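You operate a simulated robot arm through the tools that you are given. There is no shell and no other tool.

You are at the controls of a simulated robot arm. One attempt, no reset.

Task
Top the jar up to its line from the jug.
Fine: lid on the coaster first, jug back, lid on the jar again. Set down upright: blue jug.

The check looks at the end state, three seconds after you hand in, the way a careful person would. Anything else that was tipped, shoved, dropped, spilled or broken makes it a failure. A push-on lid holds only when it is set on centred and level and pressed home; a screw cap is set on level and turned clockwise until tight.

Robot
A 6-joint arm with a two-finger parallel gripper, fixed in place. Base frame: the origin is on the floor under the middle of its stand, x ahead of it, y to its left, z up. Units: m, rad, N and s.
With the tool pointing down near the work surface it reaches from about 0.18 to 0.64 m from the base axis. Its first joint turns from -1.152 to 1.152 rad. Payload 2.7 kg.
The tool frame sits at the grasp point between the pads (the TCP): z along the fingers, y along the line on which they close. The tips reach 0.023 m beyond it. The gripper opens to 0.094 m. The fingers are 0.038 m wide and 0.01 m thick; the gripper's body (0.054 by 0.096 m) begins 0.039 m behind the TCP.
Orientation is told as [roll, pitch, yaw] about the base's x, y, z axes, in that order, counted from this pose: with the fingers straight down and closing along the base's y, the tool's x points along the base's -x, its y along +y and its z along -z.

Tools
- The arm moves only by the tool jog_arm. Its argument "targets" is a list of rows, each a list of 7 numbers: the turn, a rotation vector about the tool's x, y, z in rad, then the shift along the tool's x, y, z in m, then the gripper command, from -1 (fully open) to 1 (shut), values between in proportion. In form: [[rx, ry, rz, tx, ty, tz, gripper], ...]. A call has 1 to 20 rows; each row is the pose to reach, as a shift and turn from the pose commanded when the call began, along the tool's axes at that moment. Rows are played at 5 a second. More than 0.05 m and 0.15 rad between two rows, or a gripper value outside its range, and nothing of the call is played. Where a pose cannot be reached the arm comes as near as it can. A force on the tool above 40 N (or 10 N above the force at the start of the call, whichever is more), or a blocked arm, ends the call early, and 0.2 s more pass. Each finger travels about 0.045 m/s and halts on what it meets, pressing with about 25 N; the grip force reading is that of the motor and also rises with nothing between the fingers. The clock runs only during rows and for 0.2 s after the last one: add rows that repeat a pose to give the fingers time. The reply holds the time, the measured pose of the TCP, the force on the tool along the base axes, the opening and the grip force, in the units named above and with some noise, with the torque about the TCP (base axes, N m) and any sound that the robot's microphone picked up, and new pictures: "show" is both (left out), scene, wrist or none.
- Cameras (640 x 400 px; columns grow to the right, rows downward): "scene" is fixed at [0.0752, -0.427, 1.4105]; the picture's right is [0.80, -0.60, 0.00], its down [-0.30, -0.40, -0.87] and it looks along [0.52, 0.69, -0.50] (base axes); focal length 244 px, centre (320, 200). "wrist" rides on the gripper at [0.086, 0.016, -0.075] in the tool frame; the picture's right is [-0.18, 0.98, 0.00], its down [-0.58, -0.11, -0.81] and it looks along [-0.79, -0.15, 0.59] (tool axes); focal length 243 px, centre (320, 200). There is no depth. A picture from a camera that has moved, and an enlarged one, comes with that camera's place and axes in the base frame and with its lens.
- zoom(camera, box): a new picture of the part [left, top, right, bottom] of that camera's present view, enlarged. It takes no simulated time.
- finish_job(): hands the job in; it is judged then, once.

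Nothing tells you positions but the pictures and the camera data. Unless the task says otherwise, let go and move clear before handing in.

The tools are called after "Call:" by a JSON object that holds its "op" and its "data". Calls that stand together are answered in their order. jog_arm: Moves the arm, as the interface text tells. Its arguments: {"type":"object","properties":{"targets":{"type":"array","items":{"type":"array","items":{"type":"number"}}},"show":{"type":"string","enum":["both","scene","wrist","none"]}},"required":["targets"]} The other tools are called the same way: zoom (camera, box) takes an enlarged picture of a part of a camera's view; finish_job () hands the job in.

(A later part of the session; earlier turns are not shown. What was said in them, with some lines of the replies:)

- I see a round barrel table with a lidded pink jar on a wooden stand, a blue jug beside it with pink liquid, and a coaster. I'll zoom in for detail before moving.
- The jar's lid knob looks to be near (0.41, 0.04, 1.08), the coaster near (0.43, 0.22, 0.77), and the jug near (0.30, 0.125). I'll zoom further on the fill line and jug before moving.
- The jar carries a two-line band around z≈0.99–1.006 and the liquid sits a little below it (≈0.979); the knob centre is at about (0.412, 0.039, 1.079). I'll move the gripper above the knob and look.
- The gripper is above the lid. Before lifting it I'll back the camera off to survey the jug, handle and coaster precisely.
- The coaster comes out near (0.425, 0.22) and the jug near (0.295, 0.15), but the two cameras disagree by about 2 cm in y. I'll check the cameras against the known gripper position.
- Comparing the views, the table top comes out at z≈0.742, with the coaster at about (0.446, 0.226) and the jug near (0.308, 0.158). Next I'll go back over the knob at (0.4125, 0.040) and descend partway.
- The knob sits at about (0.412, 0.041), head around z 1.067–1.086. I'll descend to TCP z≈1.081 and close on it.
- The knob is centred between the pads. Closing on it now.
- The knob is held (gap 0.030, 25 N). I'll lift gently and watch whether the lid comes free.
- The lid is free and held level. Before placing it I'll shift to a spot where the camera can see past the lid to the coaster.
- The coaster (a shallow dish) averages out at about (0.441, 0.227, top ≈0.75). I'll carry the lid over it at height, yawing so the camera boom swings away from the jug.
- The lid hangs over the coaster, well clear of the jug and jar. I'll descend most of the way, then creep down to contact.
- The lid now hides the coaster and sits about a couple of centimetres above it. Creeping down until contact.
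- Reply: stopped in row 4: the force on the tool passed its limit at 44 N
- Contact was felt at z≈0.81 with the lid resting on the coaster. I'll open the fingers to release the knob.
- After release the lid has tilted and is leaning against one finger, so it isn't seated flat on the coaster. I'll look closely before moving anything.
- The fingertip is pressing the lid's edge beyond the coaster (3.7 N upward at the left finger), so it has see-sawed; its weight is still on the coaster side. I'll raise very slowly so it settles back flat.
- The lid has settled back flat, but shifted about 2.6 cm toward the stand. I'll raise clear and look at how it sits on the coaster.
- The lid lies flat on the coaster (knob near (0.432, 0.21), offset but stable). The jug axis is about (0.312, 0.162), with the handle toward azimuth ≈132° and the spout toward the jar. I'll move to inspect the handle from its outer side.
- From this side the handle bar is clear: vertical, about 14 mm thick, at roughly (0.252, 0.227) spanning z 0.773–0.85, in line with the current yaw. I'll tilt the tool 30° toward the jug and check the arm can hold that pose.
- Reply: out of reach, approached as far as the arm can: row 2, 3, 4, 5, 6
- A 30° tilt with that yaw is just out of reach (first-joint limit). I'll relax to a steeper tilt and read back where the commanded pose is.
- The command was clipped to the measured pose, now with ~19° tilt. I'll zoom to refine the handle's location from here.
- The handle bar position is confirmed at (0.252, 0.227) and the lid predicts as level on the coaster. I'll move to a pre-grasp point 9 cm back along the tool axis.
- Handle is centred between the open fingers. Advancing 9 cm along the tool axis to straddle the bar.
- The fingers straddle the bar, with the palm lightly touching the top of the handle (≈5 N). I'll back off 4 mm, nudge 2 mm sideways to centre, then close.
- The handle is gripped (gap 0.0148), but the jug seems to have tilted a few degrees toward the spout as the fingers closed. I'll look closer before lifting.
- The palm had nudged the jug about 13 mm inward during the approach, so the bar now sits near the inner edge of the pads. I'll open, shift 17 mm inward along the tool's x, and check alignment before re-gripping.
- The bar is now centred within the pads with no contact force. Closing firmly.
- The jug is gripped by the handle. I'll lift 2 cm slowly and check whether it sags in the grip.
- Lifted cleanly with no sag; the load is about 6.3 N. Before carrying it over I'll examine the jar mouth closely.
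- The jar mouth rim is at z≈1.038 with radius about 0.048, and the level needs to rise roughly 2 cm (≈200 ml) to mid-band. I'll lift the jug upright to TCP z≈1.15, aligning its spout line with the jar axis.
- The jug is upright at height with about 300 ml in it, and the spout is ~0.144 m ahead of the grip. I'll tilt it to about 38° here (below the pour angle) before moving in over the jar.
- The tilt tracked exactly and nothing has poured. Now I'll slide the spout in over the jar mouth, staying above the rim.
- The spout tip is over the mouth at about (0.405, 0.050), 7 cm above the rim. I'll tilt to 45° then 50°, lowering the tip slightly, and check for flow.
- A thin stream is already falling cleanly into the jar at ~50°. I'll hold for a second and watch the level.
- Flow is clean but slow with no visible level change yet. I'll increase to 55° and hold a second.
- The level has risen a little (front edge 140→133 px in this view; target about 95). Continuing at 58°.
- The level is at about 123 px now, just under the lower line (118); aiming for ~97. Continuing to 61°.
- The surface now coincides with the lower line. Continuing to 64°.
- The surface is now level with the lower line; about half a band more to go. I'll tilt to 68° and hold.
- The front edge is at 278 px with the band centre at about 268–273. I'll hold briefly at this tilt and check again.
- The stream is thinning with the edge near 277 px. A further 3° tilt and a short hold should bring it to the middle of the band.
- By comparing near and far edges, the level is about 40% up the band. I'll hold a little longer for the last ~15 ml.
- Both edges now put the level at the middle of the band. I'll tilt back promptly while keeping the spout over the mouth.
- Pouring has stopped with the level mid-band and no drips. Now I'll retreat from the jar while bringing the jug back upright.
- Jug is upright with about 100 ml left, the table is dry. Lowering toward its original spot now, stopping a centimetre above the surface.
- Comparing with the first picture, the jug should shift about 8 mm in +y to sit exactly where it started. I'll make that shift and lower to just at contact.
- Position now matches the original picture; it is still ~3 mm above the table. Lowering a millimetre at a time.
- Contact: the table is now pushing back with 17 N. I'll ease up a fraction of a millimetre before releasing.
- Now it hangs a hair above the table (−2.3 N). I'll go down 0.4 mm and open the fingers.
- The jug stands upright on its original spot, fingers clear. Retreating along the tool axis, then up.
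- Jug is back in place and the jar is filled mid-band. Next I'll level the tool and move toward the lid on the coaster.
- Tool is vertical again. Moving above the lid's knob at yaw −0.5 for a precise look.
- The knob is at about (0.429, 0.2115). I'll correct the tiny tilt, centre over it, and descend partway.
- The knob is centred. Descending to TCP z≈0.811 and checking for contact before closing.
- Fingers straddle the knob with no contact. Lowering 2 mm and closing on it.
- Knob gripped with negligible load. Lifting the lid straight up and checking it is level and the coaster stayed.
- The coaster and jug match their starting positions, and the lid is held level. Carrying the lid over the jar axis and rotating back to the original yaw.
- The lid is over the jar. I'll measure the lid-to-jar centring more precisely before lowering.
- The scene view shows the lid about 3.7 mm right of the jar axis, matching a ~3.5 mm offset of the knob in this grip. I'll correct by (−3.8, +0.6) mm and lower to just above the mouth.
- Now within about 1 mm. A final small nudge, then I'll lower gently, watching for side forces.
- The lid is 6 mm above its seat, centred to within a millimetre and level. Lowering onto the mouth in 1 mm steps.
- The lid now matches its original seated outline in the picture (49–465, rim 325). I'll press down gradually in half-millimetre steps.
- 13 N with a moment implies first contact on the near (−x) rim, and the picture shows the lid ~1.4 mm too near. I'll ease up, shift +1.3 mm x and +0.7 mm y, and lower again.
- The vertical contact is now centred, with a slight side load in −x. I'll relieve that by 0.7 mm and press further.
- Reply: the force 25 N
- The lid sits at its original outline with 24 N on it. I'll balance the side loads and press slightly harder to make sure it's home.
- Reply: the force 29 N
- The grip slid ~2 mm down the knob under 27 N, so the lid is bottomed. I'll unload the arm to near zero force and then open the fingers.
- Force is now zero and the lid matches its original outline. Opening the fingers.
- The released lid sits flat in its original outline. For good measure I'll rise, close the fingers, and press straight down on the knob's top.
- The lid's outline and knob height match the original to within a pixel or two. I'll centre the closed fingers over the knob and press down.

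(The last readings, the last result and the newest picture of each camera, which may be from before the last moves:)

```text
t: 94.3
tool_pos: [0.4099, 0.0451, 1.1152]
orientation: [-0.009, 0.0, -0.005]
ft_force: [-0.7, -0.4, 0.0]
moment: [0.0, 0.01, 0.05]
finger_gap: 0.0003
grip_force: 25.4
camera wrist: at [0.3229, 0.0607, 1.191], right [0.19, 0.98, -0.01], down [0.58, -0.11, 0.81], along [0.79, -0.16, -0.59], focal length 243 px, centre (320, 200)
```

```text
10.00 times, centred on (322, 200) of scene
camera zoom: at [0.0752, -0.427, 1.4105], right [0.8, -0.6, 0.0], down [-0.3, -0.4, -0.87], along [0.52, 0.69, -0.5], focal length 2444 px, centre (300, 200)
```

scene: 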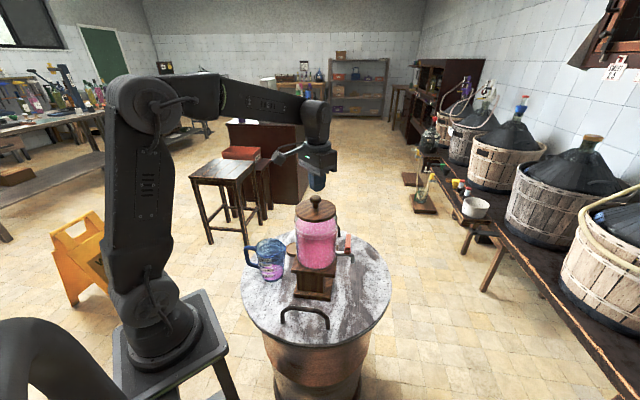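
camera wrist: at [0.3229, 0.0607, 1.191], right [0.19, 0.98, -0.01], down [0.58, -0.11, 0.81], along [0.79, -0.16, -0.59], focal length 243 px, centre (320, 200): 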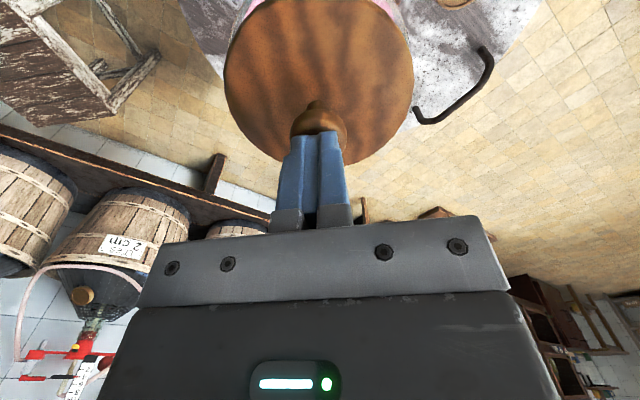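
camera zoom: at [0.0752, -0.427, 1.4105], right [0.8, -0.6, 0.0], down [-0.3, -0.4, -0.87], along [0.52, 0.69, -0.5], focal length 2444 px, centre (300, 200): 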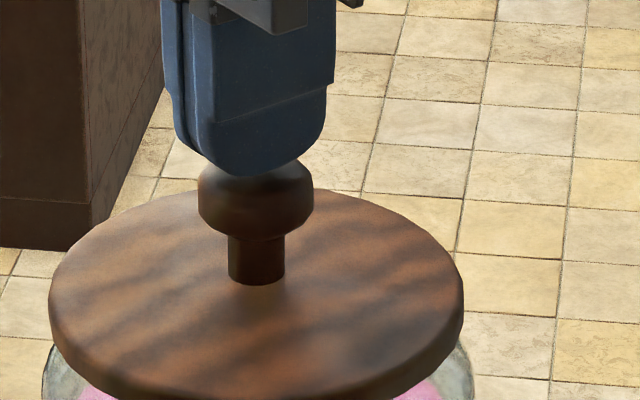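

Fingertips are centred above the knob. I'll straighten the small roll and press down in small steps.

Call:
{"op": "jog_arm", "data": {"targets": [[-0.004, 0, -0.003, 0, -0.0005, 0.001, 1], [-0.009, 0, -0.005, 0, -0.001, 0.003, 1], [-0.009, 0, -0.005, 0, -0.001, 0.004, 1], [-0.009, 0, -0.005, 0, -0.001, 0.005, 1], [-0.009, 0, -0.005, 0, -0.001, 0.006, 1], [-0.009, 0, -0.005, 0, -0.001, 0.006, 1]], "show": "none"}}

```text
t: 95.7
tool_pos: [0.4098, 0.0433, 1.1122]
orientation: [0.002, -0.007, 0.0]
ft_force: [-5.6, 1.4, 35.7]
moment: [0.0, 0.39, 0.0]
finger_gap: 0.0001
grip_force: 25.0
```

Pressed with 36 N almost exactly on centre. Backing off and checking the lid.

Call:
{"op": "jog_arm", "data": {"targets": [[0, 0, 0, 0, 0, -0.002, 1], [0, 0, 0, 0, 0, -0.006, 1], [0, 0, 0, 0, 0, -0.02, 1], [0, 0, 0, 0, 0, -0.05, 1], [0, 0, 0, 0, 0, -0.09, 1], [0, 0, 0, 0, 0, -0.09, 1]]}}

Call:
{"op": "zoom", "data": {"camera": "scene", "box": [290, 190, 354, 230]}}

Call:
{"op": "zoom", "data": {"camera": "scene", "box": [284, 210, 356, 260]}}

Call:
{"op": "zoom", "data": {"camera": "scene", "box": [230, 180, 400, 350]}}

```text
t: 97.1
tool_pos: [0.4107, 0.0436, 1.1983]
orientation: [0.002, 0.001, 0.0]
ft_force: [0.0, 0.7, 0.3]
moment: [-0.01, -0.04, -0.02]
finger_gap: 0.0
grip_force: 25.2
camera wrist: at [0.3237, 0.059, 1.2748], right [0.18, 0.98, 0.0], down [0.58, -0.11, 0.81], along [0.79, -0.15, -0.59], focal length 243 px, centre (320, 200)
```

scene: 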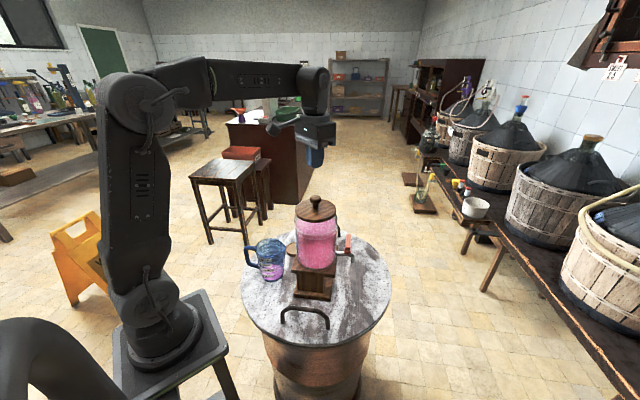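
wrist: 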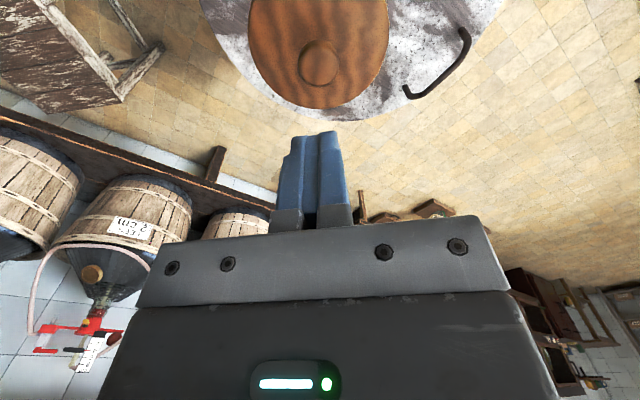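

```text
10.00 times, centred on (322, 210) of scene
camera zoom: at [0.0752, -0.427, 1.4105], right [0.8, -0.6, 0.0], down [-0.3, -0.4, -0.87], along [0.52, 0.69, -0.5], focal length 2444 px, centre (300, 100)
```

zoom: 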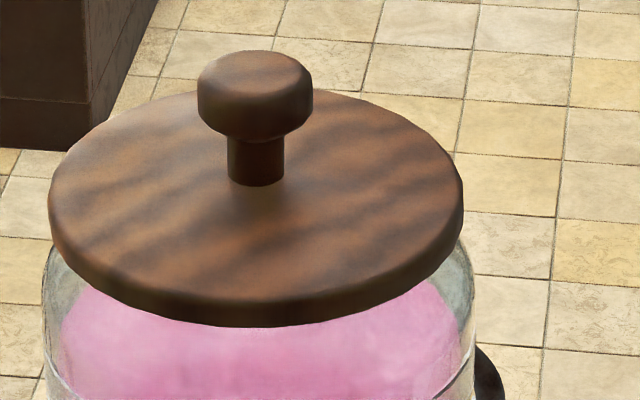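

```text
8.00 times, centred on (320, 235) of scene
camera zoom: at [0.0752, -0.427, 1.4105], right [0.8, -0.6, 0.0], down [-0.3, -0.4, -0.87], along [0.52, 0.69, -0.5], focal length 1955 px, centre (320, -80)
```

zoom: 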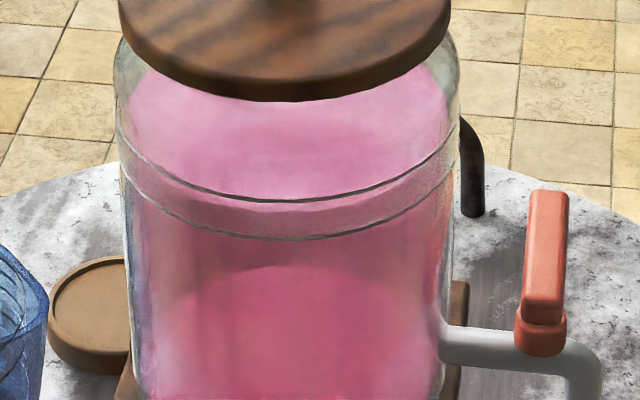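

```text
2.35 times, centred on (315, 265) of scene
camera zoom: at [0.0752, -0.427, 1.4105], right [0.8, -0.6, 0.0], down [-0.3, -0.4, -0.87], along [0.52, 0.69, -0.5], focal length 575 px, centre (332, 47)
```

zoom: 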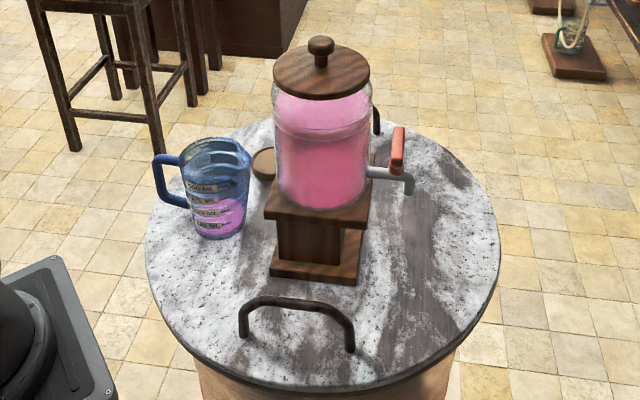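

The lid is seated within half a millimetre of its original outline, the level is mid-band, and the jug and coaster are in place. Moving the arm clear.

Call:
{"op": "jog_arm", "data": {"targets": [[0, 0, 0, 0, 0, -0.04, 1], [0, 0, 0, 0.02, 0.01, -0.075, 0.5], [0, 0, 0, 0.05, 0.03, -0.1, 0], [0, 0, 0, 0.085, 0.05, -0.11, -0.5], [0, 0, 0, 0.12, 0.075, -0.12, -1], [0, 0, 0, 0.15, 0.1, -0.12, -1], [0, 0, 0, 0.15, 0.1, -0.12, -1], [0, 0, 0, 0.15, 0.1, -0.12, -1]]}}

Call:
{"op": "zoom", "data": {"camera": "scene", "box": [284, 195, 356, 260]}}

Call:
{"op": "zoom", "data": {"camera": "scene", "box": [240, 225, 304, 285]}}

Call:
{"op": "zoom", "data": {"camera": "wrist", "box": [180, 0, 440, 180]}}

```text
t: 98.9
tool_pos: [0.2592, 0.144, 1.3173]
orientation: [0.001, 0.001, -0.003]
ft_force: [-0.8, 0.5, -0.1]
moment: [-0.02, -0.01, 0.02]
finger_gap: 0.094
grip_force: 0.0
camera wrist: at [0.1748, 0.1595, 1.3927], right [0.19, 0.98, 0.0], down [0.58, -0.11, 0.81], along [0.79, -0.15, -0.59], focal length 243 px, centre (320, 200)
```

scene: 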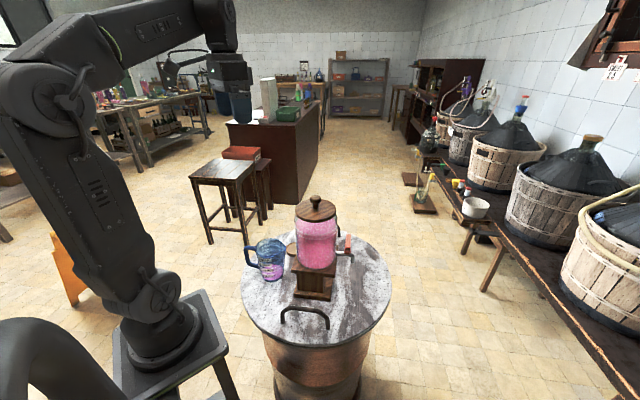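
wrist: 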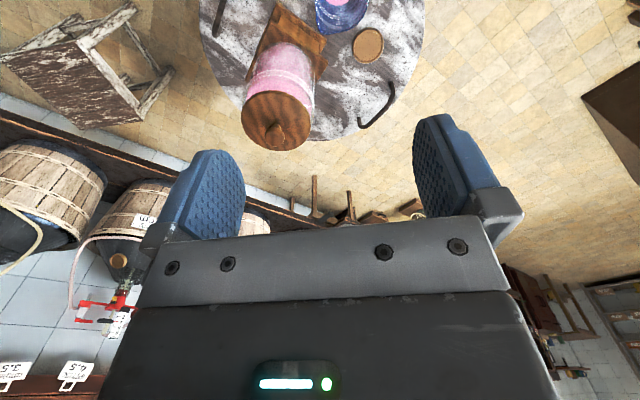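

```text
6.15 times, centred on (320, 228) of scene
camera zoom: at [0.0752, -0.427, 1.4105], right [0.8, -0.6, 0.0], down [-0.3, -0.4, -0.87], along [0.52, 0.69, -0.5], focal length 1504 px, centre (320, 31)
```

zoom: 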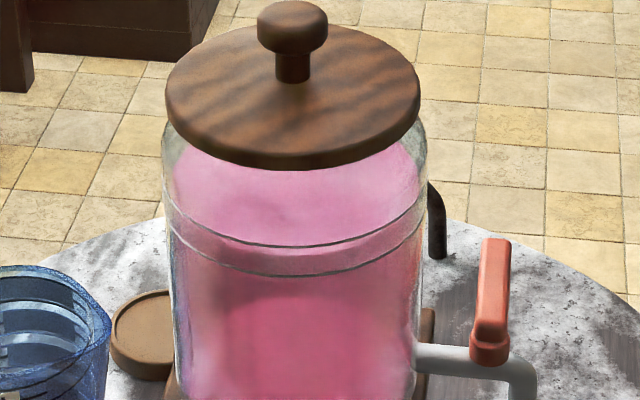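

```text
6.67 times, centred on (272, 255) of scene
camera zoom: at [0.0752, -0.427, 1.4105], right [0.8, -0.6, 0.0], down [-0.3, -0.4, -0.87], along [0.52, 0.69, -0.5], focal length 1630 px, centre (640, -167)
```

zoom: 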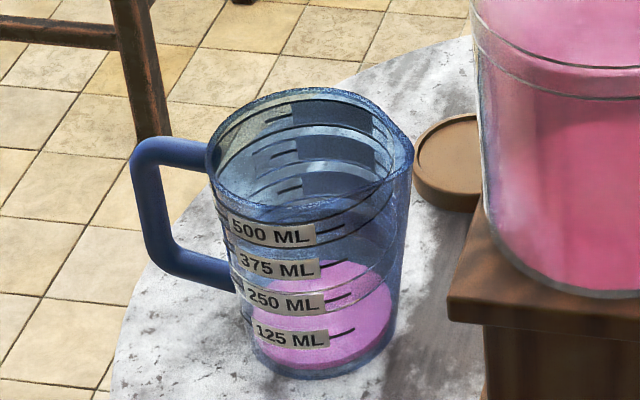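

```text
2.22 times, centred on (310, 90) of wrist
camera zoom: at [0.1748, 0.1595, 1.3927], right [0.19, 0.98, 0.0], down [0.58, -0.11, 0.81], along [0.79, -0.15, -0.59], focal length 539 px, centre (342, 444)
```

zoom: 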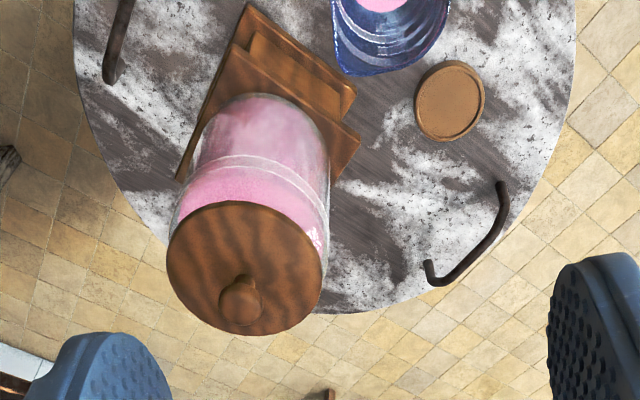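

All items look in order; one last close look at the level within the band from this side before handing in.

Call:
{"op": "zoom", "data": {"camera": "wrist", "box": [240, 30, 320, 90]}}

Call:
{"op": "zoom", "data": {"camera": "scene", "box": [296, 222, 340, 250]}}

```text
6.67 times, centred on (280, 60) of wrist
camera zoom: at [0.1748, 0.1595, 1.3927], right [0.19, 0.98, 0.0], down [0.58, -0.11, 0.81], along [0.79, -0.15, -0.59], focal length 1618 px, centre (587, 1133)
```

zoom: 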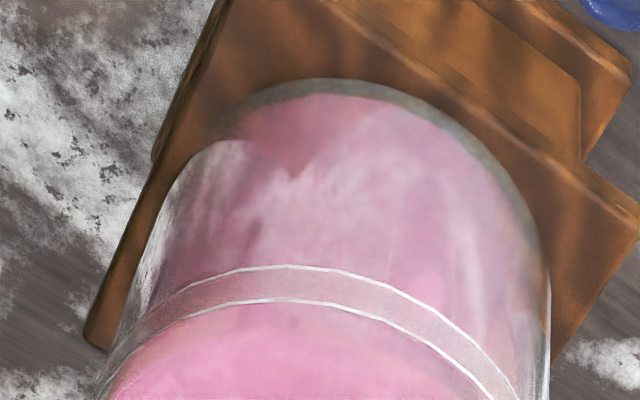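

```text
14.29 times, centred on (318, 236) of scene
camera zoom: at [0.0752, -0.427, 1.4105], right [0.8, -0.6, 0.0], down [-0.3, -0.4, -0.87], along [0.52, 0.69, -0.5], focal length 3492 px, centre (349, -314)
```

zoom: 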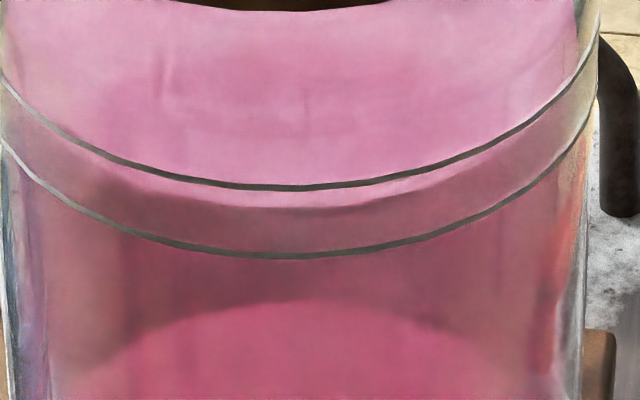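

The liquid surface sits inside the band at about its middle. The lid is back on and pressed, the jug is upright on its spot, the coaster is in place, and the arm is clear, so I'm handing in.

Call:
{"op": "finish_job", "data": {}}

```text
The job is handed in.
```

I topped the jar up from the jug until the liquid sat about halfway up the band marked on the glass, then handed the job in. I don't have the result of the check.

- **Lid:** It is back on the jar within about a millimetre of where it started. I pressed it down with up to 36 N; it looks level, but the microphone reported no click.
- **Jug:** It stands upright within a few millimetres of its original spot. My first grasp nudged it about 13 mm, so I put it back using the first picture as the guide. About 100 ml is left in it.
- **Coaster:** When I first set the lid down and let go, a fingertip tipped it up on its edge. It settled back flat, about 2 cm off-centre but still on the coaster, and the coaster itself didn't move.
- **Spills:** I saw none on the table or around the jar.

The band is drawn as two lines, and I took its middle as the fill line.
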